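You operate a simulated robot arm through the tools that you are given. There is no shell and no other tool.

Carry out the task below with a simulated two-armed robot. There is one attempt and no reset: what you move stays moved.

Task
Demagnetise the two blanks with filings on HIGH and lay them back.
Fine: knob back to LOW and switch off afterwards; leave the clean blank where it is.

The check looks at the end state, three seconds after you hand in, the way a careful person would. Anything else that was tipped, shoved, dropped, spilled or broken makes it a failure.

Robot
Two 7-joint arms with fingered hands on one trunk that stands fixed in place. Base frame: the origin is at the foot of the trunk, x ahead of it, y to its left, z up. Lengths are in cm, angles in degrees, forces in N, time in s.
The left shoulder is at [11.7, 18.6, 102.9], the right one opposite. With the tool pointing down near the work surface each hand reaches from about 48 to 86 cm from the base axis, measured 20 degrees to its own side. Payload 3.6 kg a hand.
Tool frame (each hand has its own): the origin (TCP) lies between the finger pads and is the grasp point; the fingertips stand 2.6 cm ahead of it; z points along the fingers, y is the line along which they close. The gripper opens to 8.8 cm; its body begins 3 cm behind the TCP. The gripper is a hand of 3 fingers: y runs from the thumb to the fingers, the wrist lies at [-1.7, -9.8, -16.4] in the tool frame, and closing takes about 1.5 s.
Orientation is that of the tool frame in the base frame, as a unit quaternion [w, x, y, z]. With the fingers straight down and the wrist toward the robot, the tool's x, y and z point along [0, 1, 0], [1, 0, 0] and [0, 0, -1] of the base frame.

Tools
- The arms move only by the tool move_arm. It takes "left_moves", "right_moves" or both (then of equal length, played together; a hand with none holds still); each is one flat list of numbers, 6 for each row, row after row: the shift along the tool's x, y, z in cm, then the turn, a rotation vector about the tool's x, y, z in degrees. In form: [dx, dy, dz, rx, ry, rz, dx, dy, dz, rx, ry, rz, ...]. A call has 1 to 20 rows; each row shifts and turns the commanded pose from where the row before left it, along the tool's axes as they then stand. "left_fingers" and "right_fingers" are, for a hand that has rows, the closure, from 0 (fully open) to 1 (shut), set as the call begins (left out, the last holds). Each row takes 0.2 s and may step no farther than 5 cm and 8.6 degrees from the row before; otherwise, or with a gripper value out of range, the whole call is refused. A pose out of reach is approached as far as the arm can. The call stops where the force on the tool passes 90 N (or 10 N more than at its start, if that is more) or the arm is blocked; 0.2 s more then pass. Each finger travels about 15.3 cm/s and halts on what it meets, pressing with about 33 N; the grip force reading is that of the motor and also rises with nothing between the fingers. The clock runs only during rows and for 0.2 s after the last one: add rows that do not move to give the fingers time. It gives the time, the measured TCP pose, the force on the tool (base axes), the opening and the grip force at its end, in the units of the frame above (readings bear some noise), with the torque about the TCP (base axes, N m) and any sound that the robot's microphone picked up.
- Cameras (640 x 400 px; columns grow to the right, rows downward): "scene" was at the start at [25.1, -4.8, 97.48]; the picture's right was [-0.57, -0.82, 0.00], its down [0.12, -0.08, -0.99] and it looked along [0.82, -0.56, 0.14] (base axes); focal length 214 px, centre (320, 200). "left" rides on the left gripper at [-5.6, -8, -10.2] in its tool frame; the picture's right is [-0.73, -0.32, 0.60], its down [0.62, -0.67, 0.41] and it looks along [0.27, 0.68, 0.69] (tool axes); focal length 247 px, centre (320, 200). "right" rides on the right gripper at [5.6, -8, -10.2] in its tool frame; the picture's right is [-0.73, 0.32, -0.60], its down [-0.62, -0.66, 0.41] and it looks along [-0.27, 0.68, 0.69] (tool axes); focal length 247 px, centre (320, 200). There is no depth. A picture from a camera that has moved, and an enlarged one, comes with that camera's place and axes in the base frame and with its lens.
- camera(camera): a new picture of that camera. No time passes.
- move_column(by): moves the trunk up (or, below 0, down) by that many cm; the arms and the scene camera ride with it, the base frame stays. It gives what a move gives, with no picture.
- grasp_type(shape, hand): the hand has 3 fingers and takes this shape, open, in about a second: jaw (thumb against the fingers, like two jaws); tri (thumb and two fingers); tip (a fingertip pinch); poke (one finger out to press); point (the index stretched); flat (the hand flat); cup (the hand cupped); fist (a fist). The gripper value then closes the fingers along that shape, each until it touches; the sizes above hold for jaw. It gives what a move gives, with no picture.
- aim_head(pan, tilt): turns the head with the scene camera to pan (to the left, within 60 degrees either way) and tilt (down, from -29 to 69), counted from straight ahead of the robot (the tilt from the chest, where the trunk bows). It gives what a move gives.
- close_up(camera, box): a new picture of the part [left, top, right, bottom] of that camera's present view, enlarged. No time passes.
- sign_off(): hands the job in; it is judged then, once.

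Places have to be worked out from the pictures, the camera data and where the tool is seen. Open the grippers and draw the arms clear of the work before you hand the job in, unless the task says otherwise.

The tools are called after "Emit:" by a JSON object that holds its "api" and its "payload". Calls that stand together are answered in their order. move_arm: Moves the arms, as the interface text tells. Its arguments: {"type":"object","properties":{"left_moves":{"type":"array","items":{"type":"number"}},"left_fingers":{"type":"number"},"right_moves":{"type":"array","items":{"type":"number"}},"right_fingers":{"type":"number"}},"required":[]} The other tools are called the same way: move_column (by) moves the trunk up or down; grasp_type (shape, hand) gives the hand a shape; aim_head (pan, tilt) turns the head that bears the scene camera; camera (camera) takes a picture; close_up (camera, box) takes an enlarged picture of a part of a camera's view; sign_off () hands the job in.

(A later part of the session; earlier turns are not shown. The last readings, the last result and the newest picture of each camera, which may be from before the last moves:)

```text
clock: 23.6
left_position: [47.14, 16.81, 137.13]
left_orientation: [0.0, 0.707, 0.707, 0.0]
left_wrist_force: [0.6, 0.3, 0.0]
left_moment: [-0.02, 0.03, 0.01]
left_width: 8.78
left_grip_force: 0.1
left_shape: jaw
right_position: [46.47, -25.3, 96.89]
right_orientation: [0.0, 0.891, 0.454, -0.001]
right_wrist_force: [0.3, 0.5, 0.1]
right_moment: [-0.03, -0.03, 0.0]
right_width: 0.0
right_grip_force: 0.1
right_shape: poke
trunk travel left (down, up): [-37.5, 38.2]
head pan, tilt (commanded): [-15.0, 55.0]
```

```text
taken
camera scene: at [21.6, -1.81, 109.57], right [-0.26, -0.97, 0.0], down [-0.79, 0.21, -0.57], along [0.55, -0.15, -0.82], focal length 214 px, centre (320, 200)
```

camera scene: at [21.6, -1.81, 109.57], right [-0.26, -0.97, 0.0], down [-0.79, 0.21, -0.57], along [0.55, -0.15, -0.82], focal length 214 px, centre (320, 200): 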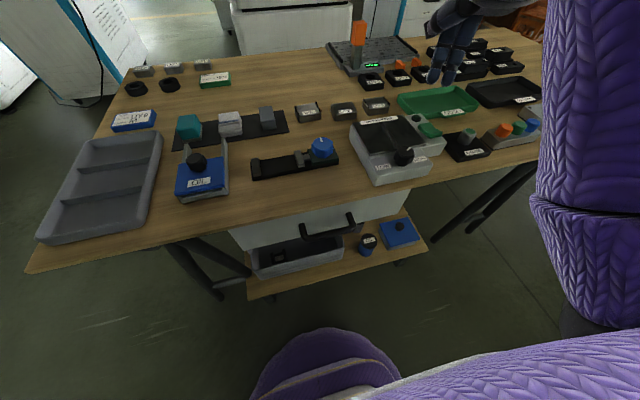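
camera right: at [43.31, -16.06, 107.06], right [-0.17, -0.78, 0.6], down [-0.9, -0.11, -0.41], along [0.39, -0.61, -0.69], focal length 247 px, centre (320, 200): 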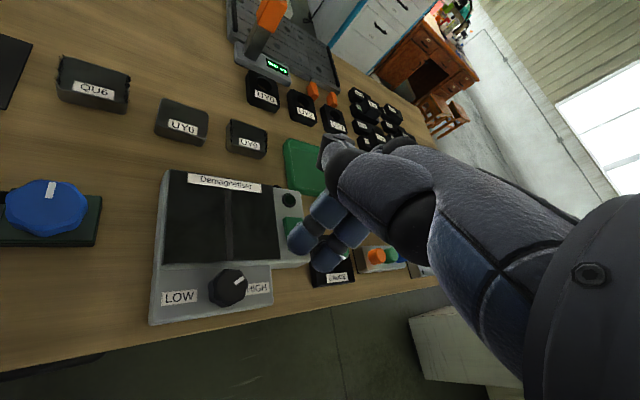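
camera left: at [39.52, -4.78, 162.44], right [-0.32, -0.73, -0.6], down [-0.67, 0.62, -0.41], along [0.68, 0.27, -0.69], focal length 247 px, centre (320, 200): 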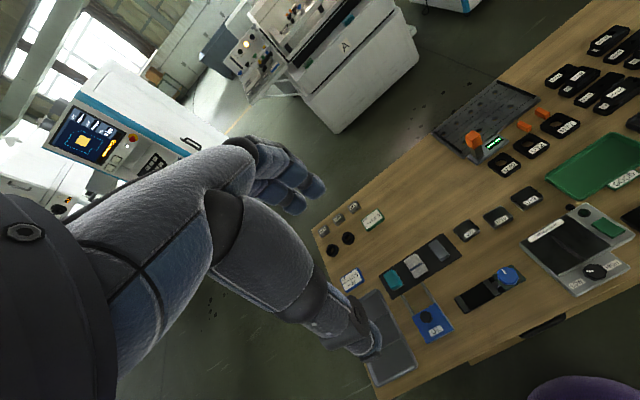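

I zoom in on the hand to locate the poking fingertip.

Emit:
{"api": "close_up", "payload": {"camera": "right", "box": [270, 130, 430, 280]}}

Emit:
{"api": "close_up", "payload": {"camera": "scene", "box": [400, 10, 500, 100]}}

```text
2.67 times, centred on (350, 205) of right
camera zoom: at [43.31, -16.06, 107.06], right [-0.17, -0.78, 0.6], down [-0.9, -0.11, -0.41], along [0.39, -0.61, -0.69], focal length 659 px, centre (240, 187)
```

zoom: 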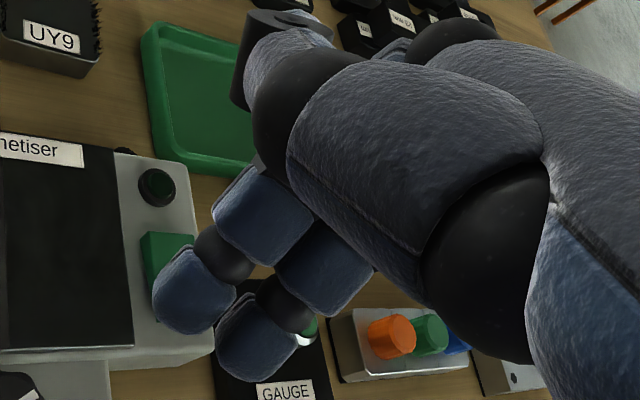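

```text
4.44 times, centred on (450, 55) of scene
camera zoom: at [21.6, -1.81, 109.57], right [-0.26, -0.97, 0.0], down [-0.79, 0.21, -0.57], along [0.55, -0.15, -0.82], focal length 953 px, centre (-258, 844)
```

zoom: 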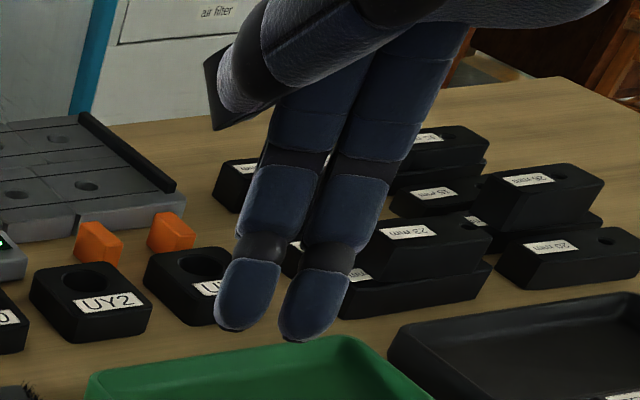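

Both finger tips point down side by side, roughly at tool (−0.2±1, −0.5, +2.5). I turn the hand back to the default yaw and move above the rocker's near end at a safe height.

Emit:
{"api": "move_arm", "payload": {"right_moves": [0, 0, 0, 0, 0, -7.2, 0, 0, 0, 0, 0, -7.2, 0, 0, 0, 0, 0, -7.2, 0, 0, 0, 0, 0, -7.2, 0, 0, 0, 0, 0, -7.2, -3, 1.77, 1.5, 0, 0, 0, -3, 1.77, 1.5, 0, 0, 0, -3, 1.77, 1.5, 0, 0, 0, 0, 0, 0, 0, 0, 0]}}

Emit:
{"api": "close_up", "payload": {"camera": "scene", "box": [380, 50, 500, 160]}}

Emit:
{"api": "camera", "payload": {"camera": "right"}}

```text
clock: 25.6
left_position: [47.22, 16.89, 137.23]
left_orientation: [0.001, 0.708, 0.707, 0.0]
left_wrist_force: [0.1, -0.2, -0.2]
left_moment: [0.01, 0.02, 0.02]
left_width: 8.76
left_grip_force: 0.1
left_shape: jaw
right_position: [52.0, -34.18, 92.72]
right_orientation: [0.001, 0.707, 0.708, 0.0]
right_wrist_force: [-0.5, 0.1, 0.4]
right_moment: [-0.02, -0.02, 0.0]
right_width: 0.01
right_grip_force: 0.0
right_shape: poke
trunk travel left (down, up): [-37.5, 38.2]
head pan, tilt (commanded): [-15.0, 55.0]
```

```text
3.64 times, centred on (440, 105) of scene
camera zoom: at [21.59, -1.78, 109.58], right [-0.26, -0.97, 0.0], down [-0.79, 0.21, -0.57], along [0.55, -0.15, -0.82], focal length 780 px, centre (-116, 546)
```

zoom: 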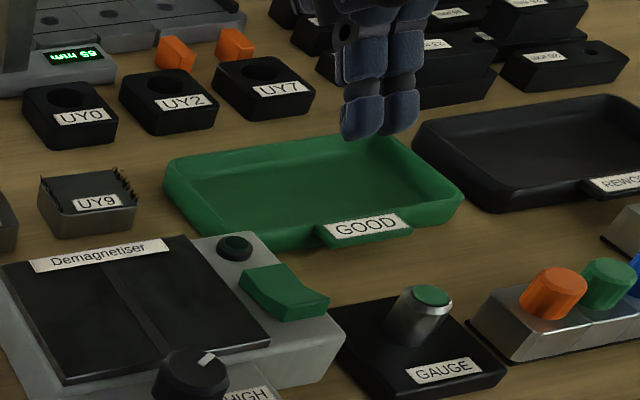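

```text
taken
camera right: at [43.9, -28.58, 102.82], right [0.32, -0.73, 0.6], down [-0.66, -0.62, -0.41], along [0.68, -0.27, -0.69], focal length 247 px, centre (320, 200)
```

right: 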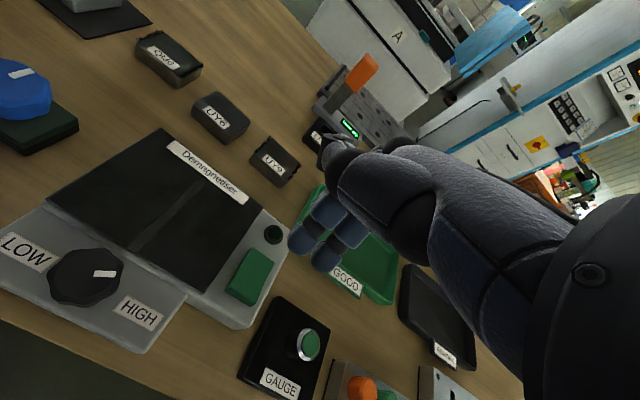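

I zoom on the rocker from the wrist camera to triangulate its raised near end.

Emit:
{"api": "close_up", "payload": {"camera": "right", "box": [216, 234, 296, 314]}}

Emit:
{"api": "close_up", "payload": {"camera": "scene", "box": [408, 108, 456, 148]}}

```text
5.00 times, centred on (256, 274) of right
camera zoom: at [43.9, -28.58, 102.82], right [0.32, -0.73, 0.6], down [-0.66, -0.62, -0.41], along [0.68, -0.27, -0.69], focal length 1235 px, centre (640, -170)
```

zoom: 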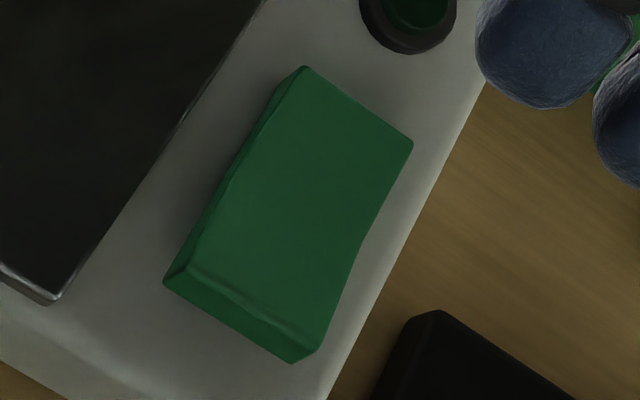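

```text
10.00 times, centred on (432, 128) of scene
camera zoom: at [21.59, -1.78, 109.58], right [-0.26, -0.97, 0.0], down [-0.79, 0.21, -0.57], along [0.55, -0.15, -0.82], focal length 2145 px, centre (-800, 920)
```

zoom: 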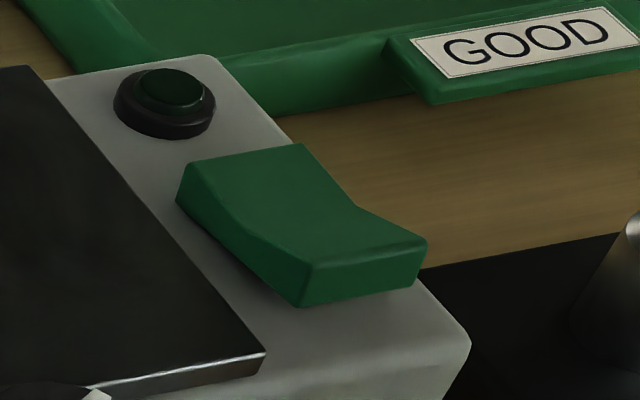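

The raised near end is at ≈(50.9,-34.7,80.9), about 1.5 cm behind the flat far half; finger tips are over (51.5,-34.4). I descend to ~1 cm above it.

Emit:
{"api": "move_arm", "payload": {"right_moves": [0, -0.2, 3, 0, 0, 0, 0, 0, 3, 0, 0, 0, 0, 0, 2.3, 0, 0, 0, 0, 0, 0, 0, 0, 0]}}

Emit:
{"api": "close_up", "payload": {"camera": "scene", "box": [390, 70, 470, 150]}}

Emit:
{"api": "close_up", "payload": {"camera": "right", "box": [230, 170, 390, 310]}}

```text
clock: 26.6
left_position: [47.22, 16.76, 137.29]
left_orientation: [0.001, 0.707, 0.707, 0.0]
left_wrist_force: [-0.8, -0.2, -0.4]
left_moment: [-0.01, 0.0, -0.05]
left_width: 8.8
left_grip_force: 0.1
left_shape: jaw
right_position: [51.83, -34.2, 84.48]
right_orientation: [0.001, 0.707, 0.707, -0.001]
right_wrist_force: [0.1, -0.7, 0.0]
right_moment: [0.0, -0.02, 0.0]
right_width: 0.02
right_grip_force: 0.0
right_shape: poke
trunk travel left (down, up): [-37.5, 38.2]
head pan, tilt (commanded): [-15.0, 55.0]
```

```text
5.00 times, centred on (430, 110) of scene
camera zoom: at [21.61, -1.81, 109.57], right [-0.26, -0.97, 0.0], down [-0.79, 0.21, -0.57], along [0.55, -0.15, -0.82], focal length 1072 px, centre (-230, 650)
```

zoom: 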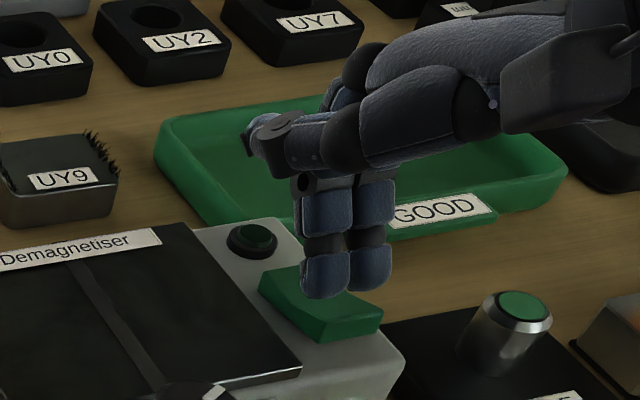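

```text
2.86 times, centred on (310, 240) of right
camera zoom: at [43.78, -28.58, 94.44], right [0.32, -0.73, 0.6], down [-0.67, -0.62, -0.41], along [0.68, -0.27, -0.69], focal length 706 px, centre (349, 86)
```

zoom: 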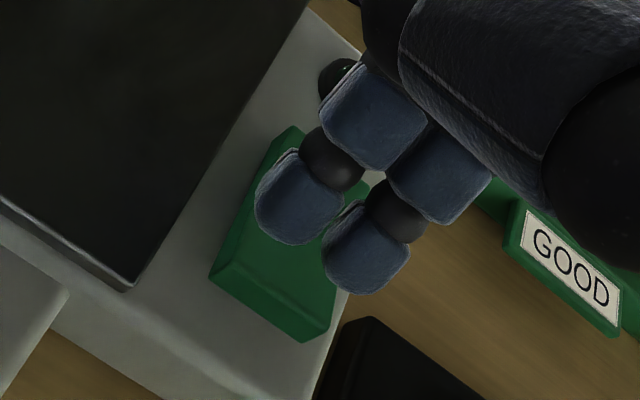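

The tips hang over the near half of the rocker. I shift 0.4 cm nearer and press down in small steps, reading the force.

Emit:
{"api": "move_arm", "payload": {"right_moves": [0, -0.4, 0, 0, 0, 0, 0, 0, 0.4, 0, 0, 0, 0, 0, 0.4, 0, 0, 0, 0, 0, 0.3, 0, 0, 0]}}

Emit:
{"api": "close_up", "payload": {"camera": "scene", "box": [390, 70, 470, 150]}}

```text
clock: 27.6
left_position: [46.94, 16.9, 137.39]
left_orientation: [0.0, 0.707, 0.707, 0.0]
left_wrist_force: [-0.8, 0.6, 0.2]
left_moment: [-0.03, -0.02, -0.01]
left_width: 8.78
left_grip_force: 0.0
left_shape: jaw
right_position: [51.5, -34.15, 83.62]
right_orientation: [0.005, 0.707, 0.707, 0.003]
right_wrist_force: [-1.5, -1.0, 24.9]
right_moment: [0.01, 0.06, 0.03]
right_width: 0.01
right_grip_force: 0.1
right_shape: poke
trunk travel left (down, up): [-37.5, 38.2]
head pan, tilt (commanded): [-15.0, 55.0]
heard: click
```

```text
5.00 times, centred on (430, 110) of scene
camera zoom: at [21.42, -1.71, 109.65], right [-0.26, -0.97, 0.0], down [-0.79, 0.21, -0.57], along [0.56, -0.15, -0.82], focal length 1072 px, centre (-230, 650)
```

zoom: 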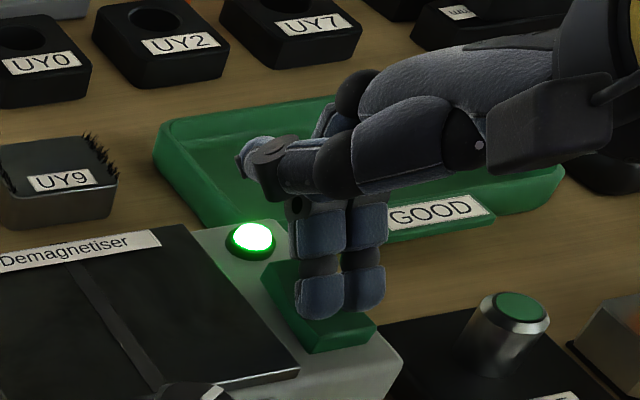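

A click sounded and the lamp is lit: the demagnetiser is on and at HIGH. I lift off, move to a viewing spot in front of the blanks and take the jaw shape again.

Emit:
{"api": "move_arm", "payload": {"right_moves": [0, 0, -2, 0, 0, 0, 0, 0, -4, 0, 0, 0, 0, 0, -4, 0, 0, 0, 1.5, 3.3, 0, 0, 0, 0, 1.5, 3.3, 0, 0, 0, 0]}}

Emit:
{"api": "grasp_type", "payload": {"shape": "jaw", "hand": "right"}}

Emit:
{"api": "camera", "payload": {"camera": "right"}}

Emit:
{"api": "camera", "payload": {"camera": "scene"}}

Emit:
{"api": "close_up", "payload": {"camera": "scene", "box": [340, 90, 468, 190]}}

```text
clock: 28.8
left_position: [47.35, 16.8, 137.25]
left_orientation: [0.0, 0.707, 0.707, 0.001]
left_wrist_force: [-0.1, 0.0, 0.5]
left_moment: [-0.02, 0.0, 0.0]
left_width: 8.75
left_grip_force: 0.1
left_shape: jaw
right_position: [57.84, -31.16, 93.1]
right_orientation: [0.0, 0.707, 0.708, -0.002]
right_wrist_force: [-0.1, 0.0, 0.8]
right_moment: [-0.01, 0.03, 0.05]
right_width: 0.02
right_grip_force: 0.1
right_shape: poke
trunk travel left (down, up): [-37.5, 38.2]
head pan, tilt (commanded): [-15.0, 55.0]
```

```text
clock: 29.7
left_position: [47.31, 16.88, 137.32]
left_orientation: [-0.001, 0.707, 0.707, 0.0]
left_wrist_force: [-0.2, 0.9, 0.0]
left_moment: [0.03, 0.03, -0.02]
left_width: 8.77
left_grip_force: 0.1
left_shape: jaw
right_position: [57.8, -31.03, 93.15]
right_orientation: [-0.001, 0.707, 0.708, 0.0]
right_wrist_force: [-0.2, 1.1, 0.5]
right_moment: [0.03, 0.03, 0.01]
right_width: 8.79
right_grip_force: 0.2
right_shape: jaw
trunk travel left (down, up): [-37.5, 38.2]
head pan, tilt (commanded): [-15.0, 55.0]
```

```text
taken
camera right: at [49.82, -25.48, 103.18], right [0.32, -0.73, 0.6], down [-0.66, -0.62, -0.41], along [0.68, -0.27, -0.69], focal length 247 px, centre (320, 200)
```

right: 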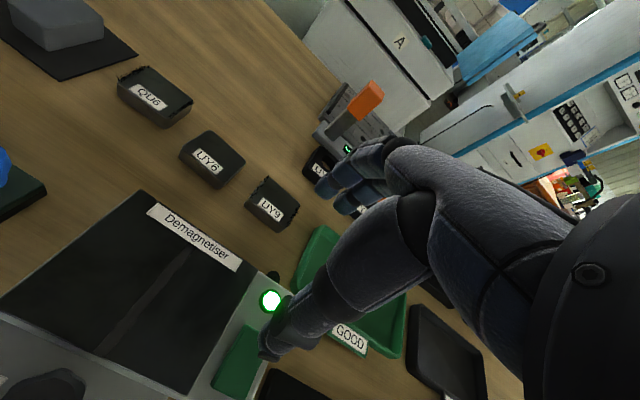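

```text
taken
camera scene: at [21.61, -1.81, 109.57], right [-0.26, -0.97, 0.0], down [-0.79, 0.21, -0.57], along [0.55, -0.15, -0.82], focal length 214 px, centre (320, 200)
```

scene: 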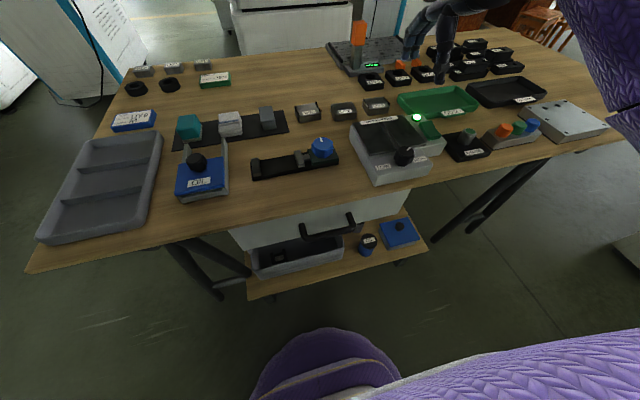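

```text
4.00 times, centred on (404, 140) of scene
camera zoom: at [21.61, -1.81, 109.57], right [-0.26, -0.97, 0.0], down [-0.79, 0.21, -0.57], along [0.55, -0.15, -0.82], focal length 858 px, centre (-16, 440)
```

zoom: 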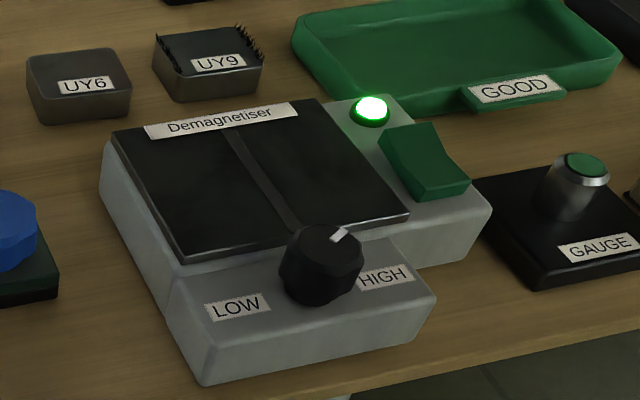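

Lamp on, rocker flipped, knob at HIGH. I zoom on the blanks from both cameras for an exact grasp pose and a "before" reference.

Emit:
{"api": "close_up", "payload": {"camera": "right", "box": [230, 165, 310, 245]}}

Emit:
{"api": "close_up", "payload": {"camera": "scene", "box": [354, 88, 402, 124]}}

Emit:
{"api": "close_up", "payload": {"camera": "right", "box": [100, 50, 260, 200]}}

Emit:
{"api": "close_up", "payload": {"camera": "scene", "box": [286, 92, 366, 132]}}

```text
5.00 times, centred on (270, 205) of right
camera zoom: at [49.82, -25.48, 103.18], right [0.32, -0.73, 0.6], down [-0.66, -0.62, -0.41], along [0.68, -0.27, -0.69], focal length 1235 px, centre (570, 175)
```

zoom: 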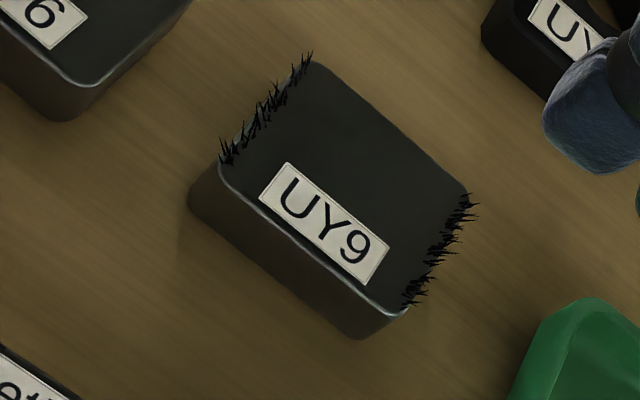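

```text
11.11 times, centred on (378, 106) of scene
camera zoom: at [21.61, -1.81, 109.57], right [-0.26, -0.97, 0.0], down [-0.79, 0.21, -0.57], along [0.55, -0.15, -0.82], focal length 2383 px, centre (-324, 1244)
```

zoom: 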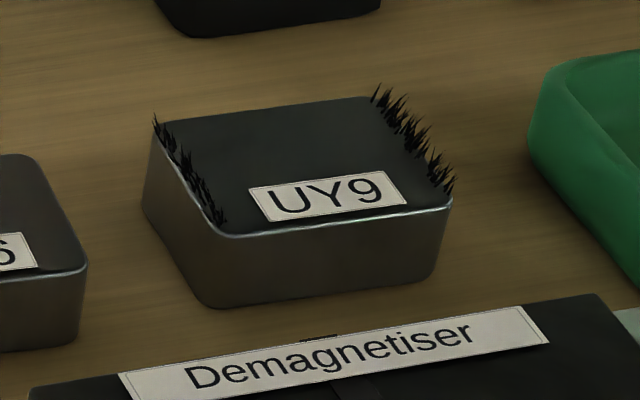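

```text
2.67 times, centred on (180, 125) of right
camera zoom: at [49.82, -25.48, 103.18], right [0.32, -0.73, 0.6], down [-0.66, -0.62, -0.41], along [0.68, -0.27, -0.69], focal length 659 px, centre (693, 400)
```

zoom: 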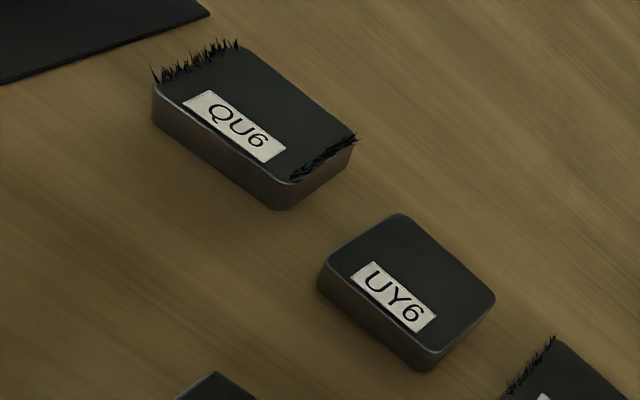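

```text
8.00 times, centred on (326, 112) of scene
camera zoom: at [21.61, -1.81, 109.57], right [-0.26, -0.97, 0.0], down [-0.79, 0.21, -0.57], along [0.55, -0.15, -0.82], focal length 1716 px, centre (272, 904)
```

zoom: 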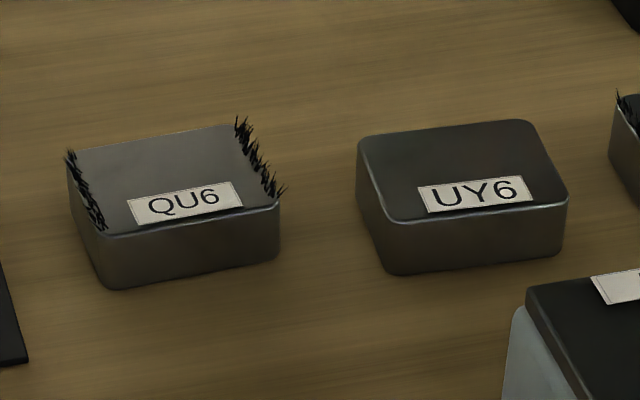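

UY9 is about 4.7 (x) × 5.5 (y) × 2 cm, square to the base, centred near (69.9,-30.2), top ≈77.3, table ≈75.3. I move above it.

Emit:
{"api": "move_arm", "payload": {"right_moves": [0.28, 4.03, 1.6, 0, 0, 0, 0.28, 4.03, 1.6, 0, 0, 0, 0.27, 4.04, 1.6, 0, 0, 0, 0, 0, 3, 0, 0, 0, 0, 0, 0, 0, 0, 0]}}

Emit:
{"api": "camera", "payload": {"camera": "right"}}

Emit:
{"api": "close_up", "payload": {"camera": "scene", "box": [330, 50, 450, 140]}}

```text
clock: 30.9
left_position: [47.36, 16.86, 137.22]
left_orientation: [-0.001, 0.707, 0.708, -0.001]
left_wrist_force: [1.0, 0.3, 0.5]
left_moment: [0.03, -0.02, 0.0]
left_width: 8.78
left_grip_force: 0.1
left_shape: jaw
right_position: [69.97, -30.51, 85.51]
right_orientation: [0.0, 0.707, 0.707, -0.001]
right_wrist_force: [-1.0, 0.3, 0.1]
right_moment: [-0.02, 0.0, 0.0]
right_width: 8.8
right_grip_force: 0.2
right_shape: jaw
trunk travel left (down, up): [-37.5, 38.2]
head pan, tilt (commanded): [-15.0, 55.0]
```

```text
taken
camera right: at [61.93, -24.82, 95.61], right [0.32, -0.73, 0.6], down [-0.66, -0.62, -0.41], along [0.68, -0.27, -0.69], focal length 247 px, centre (320, 200)
```

right: 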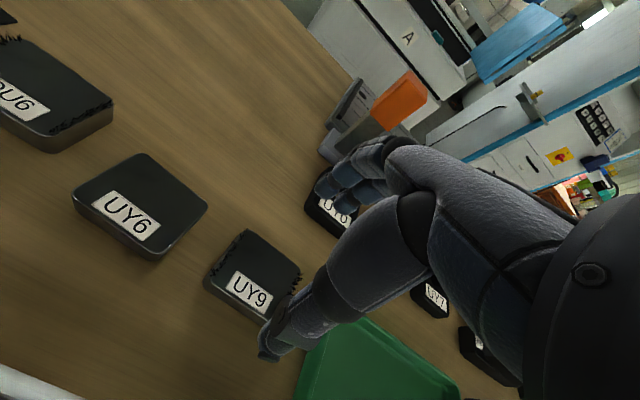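

```text
4.44 times, centred on (390, 95) of scene
camera zoom: at [21.62, -1.77, 109.57], right [-0.26, -0.97, 0.0], down [-0.79, 0.21, -0.57], along [0.55, -0.15, -0.82], focal length 953 px, centre (9, 667)
```

zoom: 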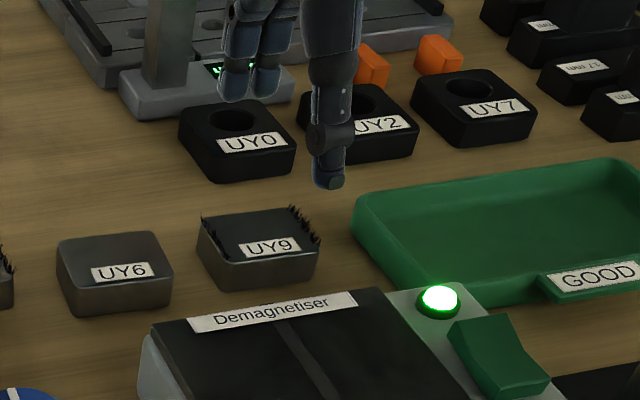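

I zoom on UY9 in the wrist view to centre the hand on it accurately.

Emit:
{"api": "close_up", "payload": {"camera": "right", "box": [190, 210, 320, 340]}}

```text
3.08 times, centred on (255, 275) of right
camera zoom: at [61.93, -24.82, 95.61], right [0.32, -0.73, 0.6], down [-0.66, -0.62, -0.41], along [0.68, -0.27, -0.69], focal length 760 px, centre (520, -31)
```

zoom: 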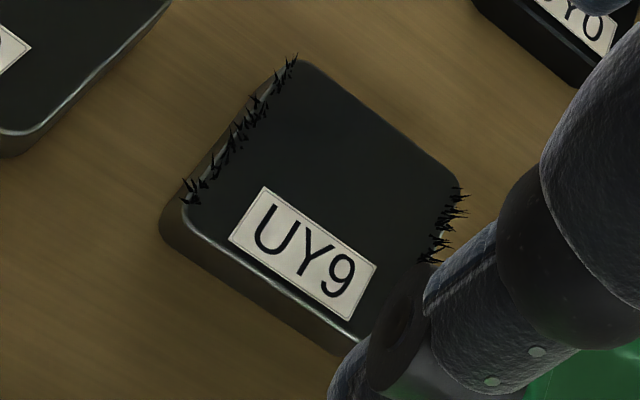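

Corner fits put UY9's centre at ≈(69.65,-30.25). I correct by a few millimetres and descend to TCP z≈78.3.

Emit:
{"api": "move_arm", "payload": {"right_moves": [0.25, -0.3, 2.5, 0, 0, 0, 0, 0, 2.5, 0, 0, 0, 0, 0, 1.4, 0, 0, 0, 0, 0, 0.5, 0, 0, 0, 0, 0, 0.3, 0, 0, 0]}}

Emit:
{"api": "close_up", "payload": {"camera": "right", "box": [190, 130, 430, 370]}}

Emit:
{"api": "close_up", "payload": {"camera": "scene", "box": [330, 60, 430, 135]}}

```text
clock: 32.1
left_position: [47.48, 16.76, 137.2]
left_orientation: [0.001, 0.708, 0.706, -0.001]
left_wrist_force: [-0.7, -0.3, 0.2]
left_moment: [-0.01, -0.01, 0.0]
left_width: 8.79
left_grip_force: 0.1
left_shape: jaw
right_position: [68.37, -29.54, 79.95]
right_orientation: [0.0, 0.708, 0.707, -0.001]
right_wrist_force: [-0.3, -0.5, 0.6]
right_moment: [-0.02, 0.0, 0.0]
right_width: 8.77
right_grip_force: 0.0
right_shape: jaw
right hand out of reach, approached as far as the arm can: row 2, 3, 5
trunk travel left (down, up): [-37.5, 38.2]
head pan, tilt (commanded): [-15.0, 55.0]
```

```text
1.67 times, centred on (310, 250) of right
camera zoom: at [60.39, -24.01, 90.01], right [0.32, -0.73, 0.6], down [-0.67, -0.62, -0.41], along [0.67, -0.27, -0.69], focal length 412 px, centre (337, 117)
```

zoom: 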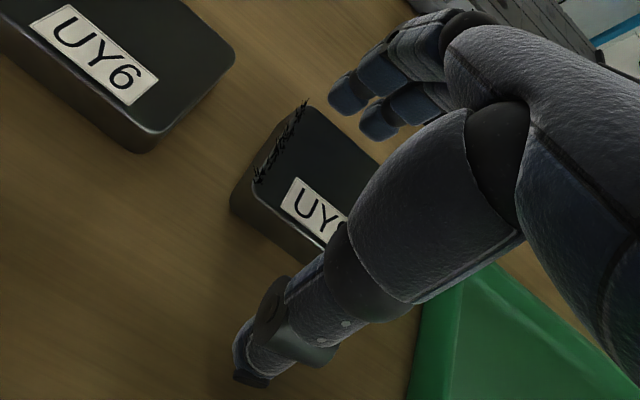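

```text
5.33 times, centred on (380, 98) of scene
camera zoom: at [21.61, -1.8, 109.57], right [-0.26, -0.97, 0.0], down [-0.79, 0.21, -0.57], along [0.55, -0.15, -0.82], focal length 1144 px, centre (0, 747)
```

zoom: 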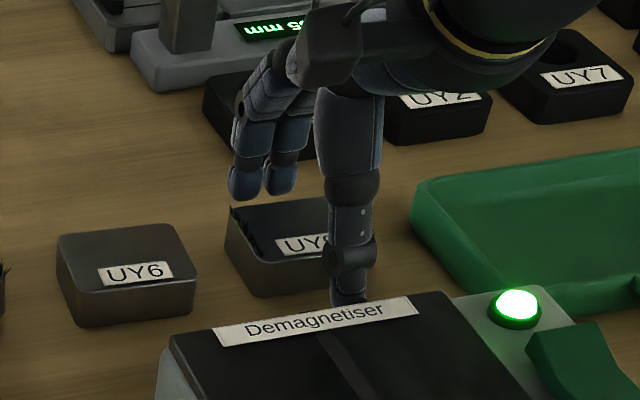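

The arm ran out of reach at this trunk height (shoulder too high). I raise the hand well clear and then lower the trunk by 15 cm.

Emit:
{"api": "move_arm", "payload": {"right_moves": [0, 0, -4.4, 0, 0, 0, 0, 0, -4.4, 0, 0, 0, 0, 0, -4.4, 0, 0, 0, 0, 0, -4.4, 0, 0, 0, 0, 0, -4.4, 0, 0, 0, 0, 0, 0, 0, 0, 0]}}

Emit:
{"api": "move_column", "payload": {"by": -15}}

Emit:
{"api": "close_up", "payload": {"camera": "right", "box": [190, 130, 430, 370]}}

Emit:
{"api": "camera", "payload": {"camera": "scene"}}

```text
clock: 33.5
left_position: [47.28, 16.74, 137.2]
left_orientation: [0.0, 0.708, 0.707, -0.001]
left_wrist_force: [0.1, -0.1, 0.7]
left_moment: [-0.02, 0.05, 0.0]
left_width: 8.78
left_grip_force: 0.1
left_shape: jaw
right_position: [74.22, -30.17, 100.29]
right_orientation: [-0.001, 0.707, 0.707, -0.001]
right_wrist_force: [-0.1, 0.3, -0.4]
right_moment: [-0.02, -0.01, -0.03]
right_width: 8.81
right_grip_force: 0.1
right_shape: jaw
right hand out of reach, approached as far as the arm can: row 1, 2, 3, 4, 5
trunk travel left (down, up): [-37.5, 38.2]
head pan, tilt (commanded): [-15.0, 55.0]
```

```text
clock: 35.2
left_position: [47.66, 16.8, 122.33]
left_orientation: [0.0, 0.707, 0.707, 0.0]
left_wrist_force: [-0.3, -0.4, -0.2]
left_moment: [0.04, -0.05, 0.02]
left_width: 8.74
left_grip_force: 0.1
left_shape: jaw
right_position: [74.57, -30.31, 85.3]
right_orientation: [0.001, 0.707, 0.708, 0.001]
right_wrist_force: [-1.0, 0.7, -0.1]
right_moment: [0.0, 0.0, 0.0]
right_width: 8.78
right_grip_force: 0.1
right_shape: jaw
trunk travel left (down, up): [-22.5, 53.2]
head pan, tilt (commanded): [-15.0, 55.0]
```

```text
1.67 times, centred on (310, 250) of right
camera zoom: at [66.47, -24.61, 95.38], right [0.32, -0.73, 0.6], down [-0.66, -0.62, -0.41], along [0.68, -0.27, -0.69], focal length 412 px, centre (337, 117)
```

zoom: 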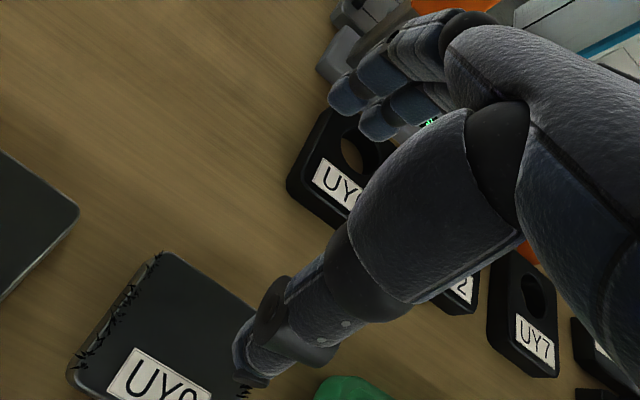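

```text
taken
camera scene: at [23.97, -1.81, 93.32], right [-0.26, -0.97, 0.0], down [-0.79, 0.21, -0.57], along [0.55, -0.15, -0.82], focal length 214 px, centre (320, 200)
```

scene: 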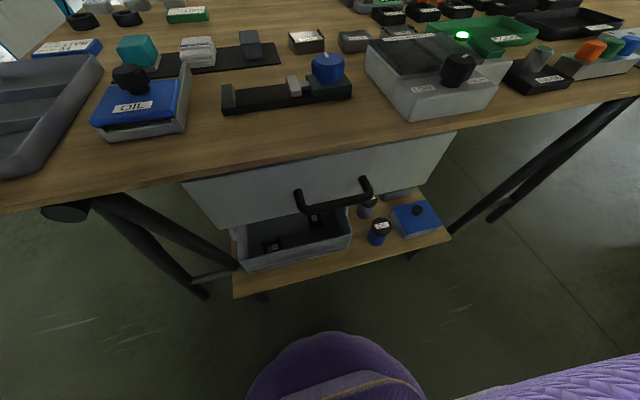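

The trunk is down and the hand sits at (74.6,-30.3,85.3). I bring it back above UY9 and re-aim the head at the blanks.

Emit:
{"api": "move_arm", "payload": {"right_moves": [0, -2.45, 0, 0, 0, 0, 0, -2.45, 0, 0, 0, 0, 0, 0, 0, 0, 0, 0]}}

Emit:
{"api": "aim_head", "payload": {"pan": -28, "tilt": 30}}

Emit:
{"api": "camera", "payload": {"camera": "scene"}}

Emit:
{"api": "close_up", "payload": {"camera": "right", "box": [190, 210, 320, 340]}}

```text
clock: 36.0
left_position: [47.64, 16.83, 122.28]
left_orientation: [0.001, 0.707, 0.707, 0.001]
left_wrist_force: [-0.5, 0.4, 0.4]
left_moment: [0.01, -0.03, 0.01]
left_width: 8.76
left_grip_force: 0.0
left_shape: jaw
right_position: [69.67, -30.18, 85.32]
right_orientation: [0.0, 0.707, 0.707, 0.001]
right_wrist_force: [0.4, -0.6, -0.2]
right_moment: [0.0, -0.01, -0.01]
right_width: 8.8
right_grip_force: 0.0
right_shape: jaw
trunk travel left (down, up): [-22.5, 53.2]
head pan, tilt (commanded): [-15.0, 55.0]
```

```text
clock: 36.9
left_position: [47.62, 16.84, 122.35]
left_orientation: [0.001, 0.707, 0.707, 0.0]
left_wrist_force: [0.7, 0.3, 0.7]
left_moment: [0.01, -0.01, -0.01]
left_width: 8.76
left_grip_force: 0.0
left_shape: jaw
right_position: [69.82, -30.08, 85.38]
right_orientation: [0.0, 0.707, 0.707, 0.0]
right_wrist_force: [0.0, -0.2, -1.2]
right_moment: [-0.02, -0.04, -0.03]
right_width: 8.78
right_grip_force: 0.0
right_shape: jaw
trunk travel left (down, up): [-22.5, 53.2]
head pan, tilt (commanded): [-28.0, 30.0]
```

```text
taken
camera scene: at [25.03, -4.19, 96.89], right [-0.47, -0.88, 0.0], down [-0.44, 0.23, -0.87], along [0.76, -0.41, -0.5], focal length 214 px, centre (320, 200)
```

scene: 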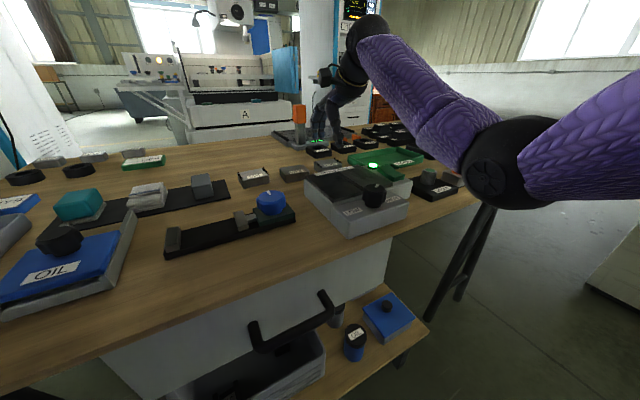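

```text
3.08 times, centred on (255, 275) of right
camera zoom: at [61.78, -24.54, 95.39], right [0.32, -0.73, 0.6], down [-0.66, -0.62, -0.41], along [0.68, -0.27, -0.69], focal length 760 px, centre (520, -31)
```

zoom: 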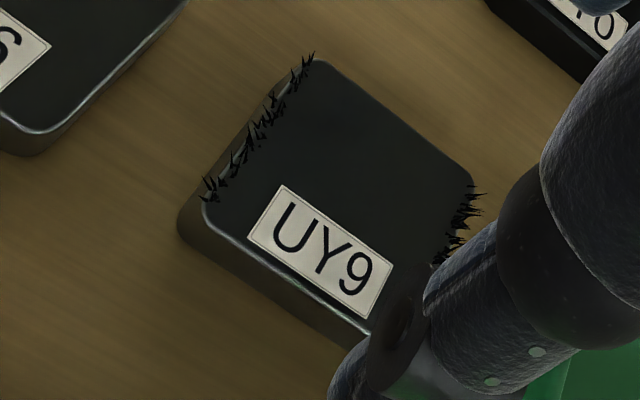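

The hand is centred on UY9 within a millimetre or two, and the block has not moved. I descend to TCP z≈78.3.

Emit:
{"api": "move_arm", "payload": {"right_moves": [0, 0, 2.5, 0, 0, 0, 0, 0, 2.5, 0, 0, 0, 0, 0, 1.2, 0, 0, 0, 0, 0, 0.5, 0, 0, 0, 0, 0, 0.3, 0, 0, 0, 0, 0, 0, 0, 0, 0]}}

Emit:
{"api": "close_up", "payload": {"camera": "right", "box": [190, 130, 430, 370]}}

Emit:
{"api": "close_up", "payload": {"camera": "scene", "box": [290, 90, 410, 200]}}

```text
clock: 38.3
left_position: [47.57, 16.82, 122.37]
left_orientation: [0.0, 0.708, 0.707, 0.001]
left_wrist_force: [-0.3, -0.4, -0.2]
left_moment: [-0.01, 0.01, 0.01]
left_width: 8.78
left_grip_force: 0.0
left_shape: jaw
right_position: [69.54, -30.16, 78.44]
right_orientation: [0.002, 0.707, 0.708, 0.001]
right_wrist_force: [-2.1, -1.7, 8.8]
right_moment: [0.01, -0.38, -0.05]
right_width: 8.77
right_grip_force: 0.0
right_shape: jaw
trunk travel left (down, up): [-22.5, 53.2]
head pan, tilt (commanded): [-28.0, 30.0]
```

```text
1.67 times, centred on (310, 250) of right
camera zoom: at [61.57, -24.6, 88.47], right [0.32, -0.73, 0.6], down [-0.66, -0.62, -0.41], along [0.68, -0.27, -0.68], focal length 412 px, centre (337, 117)
```

zoom: 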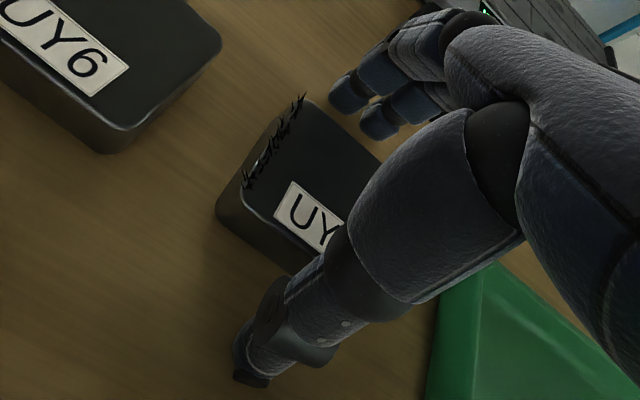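

```text
3.64 times, centred on (350, 145) of scene
camera zoom: at [24.95, -4.17, 96.94], right [-0.47, -0.88, 0.0], down [-0.44, 0.23, -0.87], along [0.76, -0.41, -0.5], focal length 780 px, centre (211, 400)
```

zoom: 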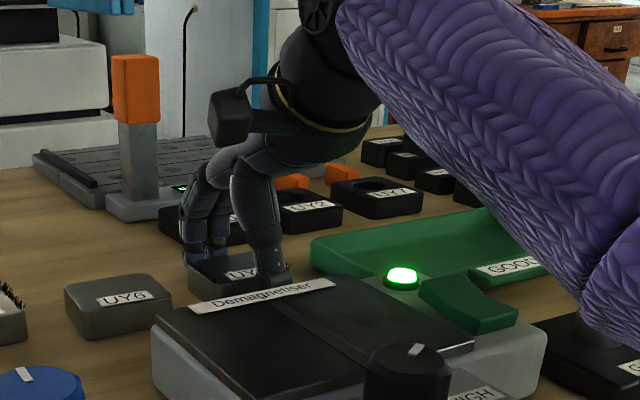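

There's 8.8 N of contact under the far fingers, so the tips just touch the table (table z≈75.8). I raise 0.4 cm and close on the blank.

Emit:
{"api": "move_arm", "payload": {"right_moves": [0, 0.1, -0.4, 0, 0, 0, 0, 0, 0, 0, 0, 0]}}

Emit:
{"api": "move_arm", "payload": {"right_moves": [0, 0, 0, 0, 0, 0, 0, 0, 0, 0, 0, 0, 0, 0, 0, 0, 0, 0, 0, 0, 0, 0, 0, 0, 0, 0, 0, 0, 0, 0, 0, 0, 0, 0, 0, 0, 0, 0, 0, 0, 0, 0], "right_fingers": 1}}

Emit:
{"api": "close_up", "payload": {"camera": "right", "box": [190, 130, 430, 370]}}

Emit:
{"api": "close_up", "payload": {"camera": "scene", "box": [330, 120, 390, 180]}}

```text
clock: 38.9
left_position: [47.59, 16.83, 122.24]
left_orientation: [-0.001, 0.707, 0.707, 0.0]
left_wrist_force: [-0.4, 0.3, -0.1]
left_moment: [0.01, 0.02, -0.06]
left_width: 8.76
left_grip_force: 0.1
left_shape: jaw
right_position: [69.71, -30.25, 78.5]
right_orientation: [0.0, 0.706, 0.708, -0.002]
right_wrist_force: [-0.1, -0.3, 0.3]
right_moment: [-0.01, -0.02, -0.07]
right_width: 8.78
right_grip_force: 0.0
right_shape: jaw
trunk travel left (down, up): [-22.5, 53.2]
head pan, tilt (commanded): [-28.0, 30.0]
```

```text
clock: 40.5
left_position: [47.59, 16.73, 122.32]
left_orientation: [0.0, 0.707, 0.707, 0.0]
left_wrist_force: [-0.5, -0.5, 0.4]
left_moment: [-0.01, 0.0, -0.03]
left_width: 8.75
left_grip_force: 0.0
left_shape: jaw
right_position: [69.76, -30.23, 78.71]
right_orientation: [0.001, 0.708, 0.707, 0.0]
right_wrist_force: [-1.0, 1.5, 0.6]
right_moment: [0.02, 0.2, -0.03]
right_width: 4.47
right_grip_force: 33.1
right_shape: jaw
trunk travel left (down, up): [-22.5, 53.2]
head pan, tilt (commanded): [-28.0, 30.0]
```

```text
1.67 times, centred on (310, 250) of right
camera zoom: at [61.69, -24.6, 88.7], right [0.32, -0.73, 0.6], down [-0.67, -0.62, -0.41], along [0.68, -0.27, -0.69], focal length 412 px, centre (337, 117)
```

zoom: 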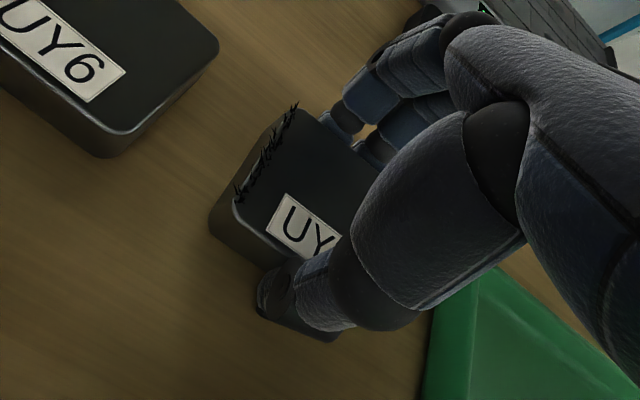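

```text
6.67 times, centred on (360, 150) of scene
camera zoom: at [25.02, -4.18, 96.9], right [-0.47, -0.88, 0.0], down [-0.44, 0.23, -0.87], along [0.76, -0.41, -0.5], focal length 1430 px, centre (53, 533)
```

zoom: 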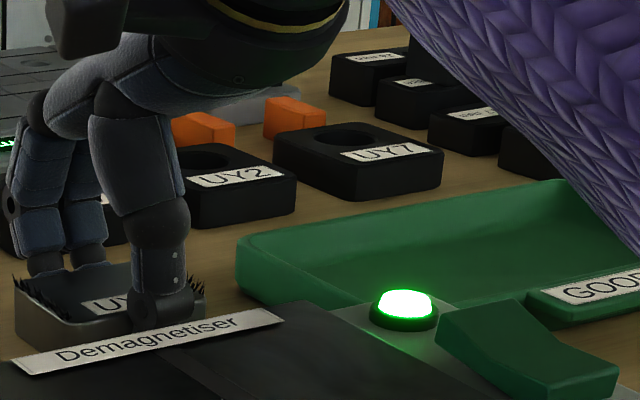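

UY9 is gripped (4.47 cm, 33 N); TCP at pick is (69.75,-30.23,78.65), which I keep as the put-back pose. I lift it and carry it over the plate's centre.

Emit:
{"api": "move_arm", "payload": {"right_moves": [0, 0, -0.5, 0, 0, 0, 0, 0, -1.5, 0, 0, 0, 0, 0, -3.5, 0, 0, 0, 0, 0, -4, 0, 0, 0, 0, 0, 0, 0, 0, 0]}}

Emit:
{"api": "close_up", "payload": {"camera": "right", "box": [190, 130, 430, 370]}}

Emit:
{"api": "close_up", "payload": {"camera": "scene", "box": [290, 90, 410, 200]}}

```text
clock: 41.7
left_position: [47.68, 16.82, 122.26]
left_orientation: [-0.001, 0.707, 0.707, -0.001]
left_wrist_force: [-0.2, 0.3, -0.2]
left_moment: [0.01, -0.01, -0.01]
left_width: 8.77
left_grip_force: 0.1
left_shape: jaw
right_position: [69.94, -30.36, 87.92]
right_orientation: [0.0, 0.707, 0.707, 0.0]
right_wrist_force: [-0.4, 0.5, -5.3]
right_moment: [-0.02, 0.0, 0.01]
right_width: 4.46
right_grip_force: 33.1
right_shape: jaw
trunk travel left (down, up): [-22.5, 53.2]
head pan, tilt (commanded): [-28.0, 30.0]
```

```text
1.67 times, centred on (310, 250) of right
camera zoom: at [61.88, -24.79, 98.09], right [0.32, -0.73, 0.6], down [-0.67, -0.62, -0.41], along [0.67, -0.27, -0.69], focal length 412 px, centre (337, 117)
```

zoom: 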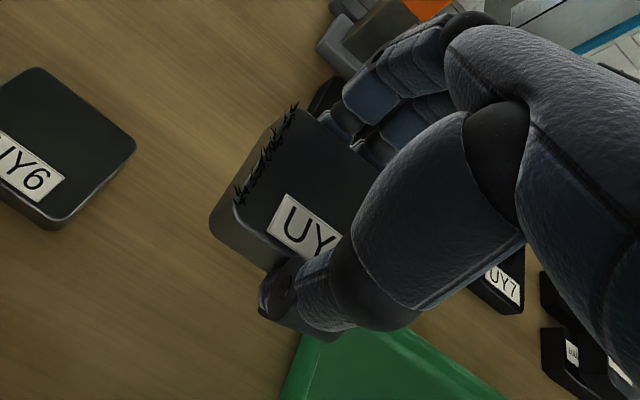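

```text
3.64 times, centred on (350, 145) of scene
camera zoom: at [25.08, -4.21, 96.88], right [-0.47, -0.88, 0.0], down [-0.44, 0.23, -0.87], along [0.76, -0.41, -0.5], focal length 780 px, centre (211, 400)
```

zoom: 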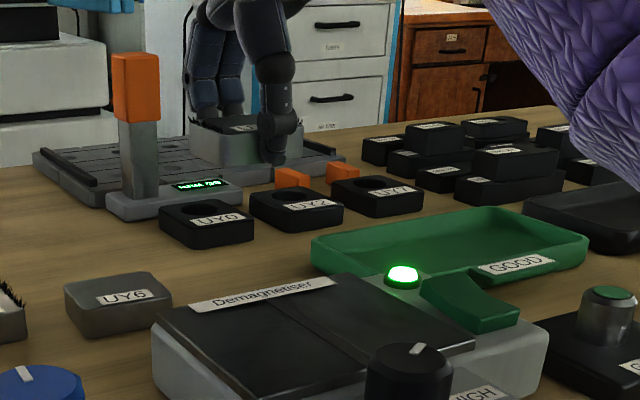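

The blank hangs level in the grip (5 N). I carry it to above the plate's centre at the same height.

Emit:
{"api": "move_arm", "payload": {"right_moves": [1.15, -3.7, 0, 0, 0, 0, 1.15, -3.7, 0, 0, 0, 0, 1.15, -3.7, 0, 0, 0, 0, 1.15, -3.7, 0, 0, 0, 0, 0, 0, 0, 0, 0, 0]}}

Emit:
{"api": "close_up", "payload": {"camera": "right", "box": [160, 130, 430, 400]}}

Emit:
{"api": "close_up", "payload": {"camera": "scene", "box": [290, 70, 450, 230]}}

```text
clock: 42.9
left_position: [47.74, 16.78, 122.15]
left_orientation: [-0.002, 0.707, 0.708, -0.001]
left_wrist_force: [0.4, 0.6, 0.2]
left_moment: [0.01, -0.02, 0.04]
left_width: 8.75
left_grip_force: 0.1
left_shape: jaw
right_position: [55.17, -25.57, 87.94]
right_orientation: [-0.002, 0.707, 0.707, 0.0]
right_wrist_force: [0.5, 0.9, -4.8]
right_moment: [0.0, -0.01, 0.0]
right_width: 4.45
right_grip_force: 32.8
right_shape: jaw
trunk travel left (down, up): [-22.5, 53.2]
head pan, tilt (commanded): [-28.0, 30.0]
```

```text
1.48 times, centred on (295, 265) of right
camera zoom: at [47.17, -20.0, 98.04], right [0.32, -0.73, 0.6], down [-0.67, -0.62, -0.41], along [0.67, -0.27, -0.69], focal length 366 px, centre (357, 104)
```

zoom: 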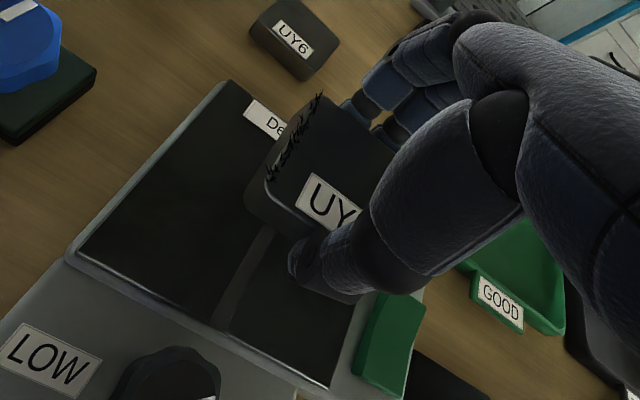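

```text
2.50 times, centred on (370, 150) of scene
camera zoom: at [25.07, -4.21, 96.88], right [-0.47, -0.88, 0.0], down [-0.44, 0.23, -0.87], along [0.76, -0.41, -0.5], focal length 536 px, centre (195, 325)
```

zoom: 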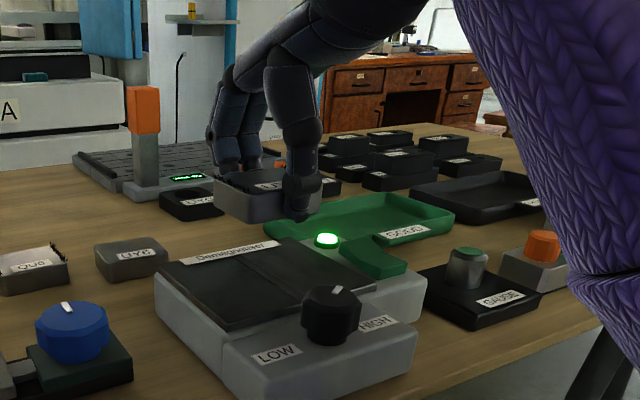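

I lower toward the plate, stopping about 1 cm short of the expected contact.

Emit:
{"api": "move_arm", "payload": {"right_moves": [0, 0, 2, 0, 0, 0, 0, 0, 1.5, 0, 0, 0, 0, 0, 0.4, 0, 0, 0, 0, 0, 0, 0, 0, 0]}}

Emit:
{"api": "close_up", "payload": {"camera": "scene", "box": [330, 120, 430, 200]}}

```text
clock: 43.9
left_position: [47.66, 16.84, 122.33]
left_orientation: [0.0, 0.707, 0.707, 0.0]
left_wrist_force: [0.1, -0.1, -0.4]
left_moment: [0.01, -0.03, 0.01]
left_width: 8.8
left_grip_force: 0.1
left_shape: jaw
right_position: [55.07, -25.61, 84.12]
right_orientation: [-0.001, 0.707, 0.707, 0.0]
right_wrist_force: [-0.6, -0.2, -4.2]
right_moment: [-0.03, -0.01, 0.0]
right_width: 4.43
right_grip_force: 32.8
right_shape: jaw
trunk travel left (down, up): [-22.5, 53.2]
head pan, tilt (commanded): [-28.0, 30.0]
```

```text
5.00 times, centred on (380, 160) of scene
camera zoom: at [25.06, -4.2, 96.89], right [-0.47, -0.88, 0.0], down [-0.44, 0.23, -0.87], along [0.76, -0.41, -0.5], focal length 1072 px, centre (20, 400)
```

zoom: 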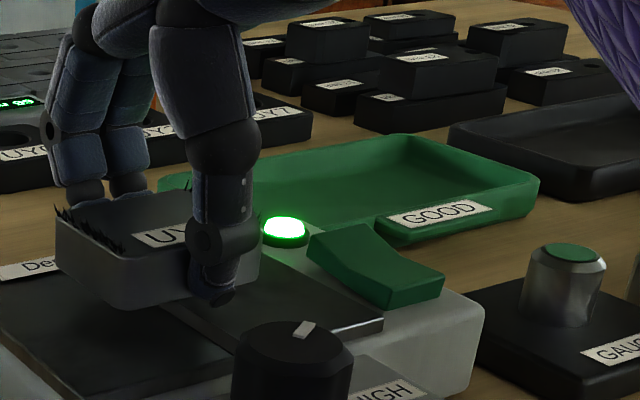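

The blank is a little above the plate. I lower in quarter-centimetre rows and read the force.

Emit:
{"api": "move_arm", "payload": {"right_moves": [0, 0, 0.3, 0, 0, 0, 0, 0, 0.2, 0, 0, 0, 0, 0, 0, 0, 0, 0]}}

Emit:
{"api": "move_arm", "payload": {"right_moves": [0, 0, 0.2, 0, 0, 0, 0, 0, 0.1, 0, 0, 0, 0, 0, 0, 0, 0, 0]}}

Emit:
{"api": "close_up", "payload": {"camera": "scene", "box": [330, 120, 430, 200]}}

```text
clock: 44.7
left_position: [47.64, 16.81, 122.11]
left_orientation: [0.0, 0.707, 0.707, 0.0]
left_wrist_force: [0.9, 0.3, -0.2]
left_moment: [0.02, 0.02, 0.0]
left_width: 8.77
left_grip_force: 0.1
left_shape: jaw
right_position: [55.0, -25.54, 83.67]
right_orientation: [0.001, 0.707, 0.707, 0.0]
right_wrist_force: [0.1, 0.2, -5.1]
right_moment: [-0.02, -0.03, 0.0]
right_width: 4.46
right_grip_force: 33.3
right_shape: jaw
trunk travel left (down, up): [-22.5, 53.2]
head pan, tilt (commanded): [-28.0, 30.0]
```

```text
clock: 45.5
left_position: [47.72, 16.87, 122.22]
left_orientation: [0.0, 0.707, 0.707, -0.001]
left_wrist_force: [0.0, -0.3, 0.2]
left_moment: [0.0, -0.01, -0.01]
left_width: 8.77
left_grip_force: 0.0
left_shape: jaw
right_position: [55.02, -25.6, 83.41]
right_orientation: [-0.001, 0.707, 0.707, -0.001]
right_wrist_force: [0.1, -0.8, -3.8]
right_moment: [0.0, 0.01, 0.01]
right_width: 4.45
right_grip_force: 32.6
right_shape: jaw
trunk travel left (down, up): [-22.5, 53.2]
head pan, tilt (commanded): [-28.0, 30.0]
```

```text
5.00 times, centred on (380, 160) of scene
camera zoom: at [25.06, -4.2, 96.89], right [-0.47, -0.88, 0.0], down [-0.44, 0.23, -0.87], along [0.76, -0.41, -0.5], focal length 1072 px, centre (20, 400)
```

zoom: 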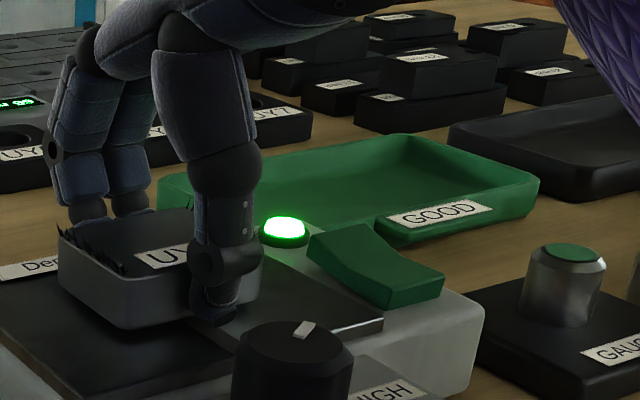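

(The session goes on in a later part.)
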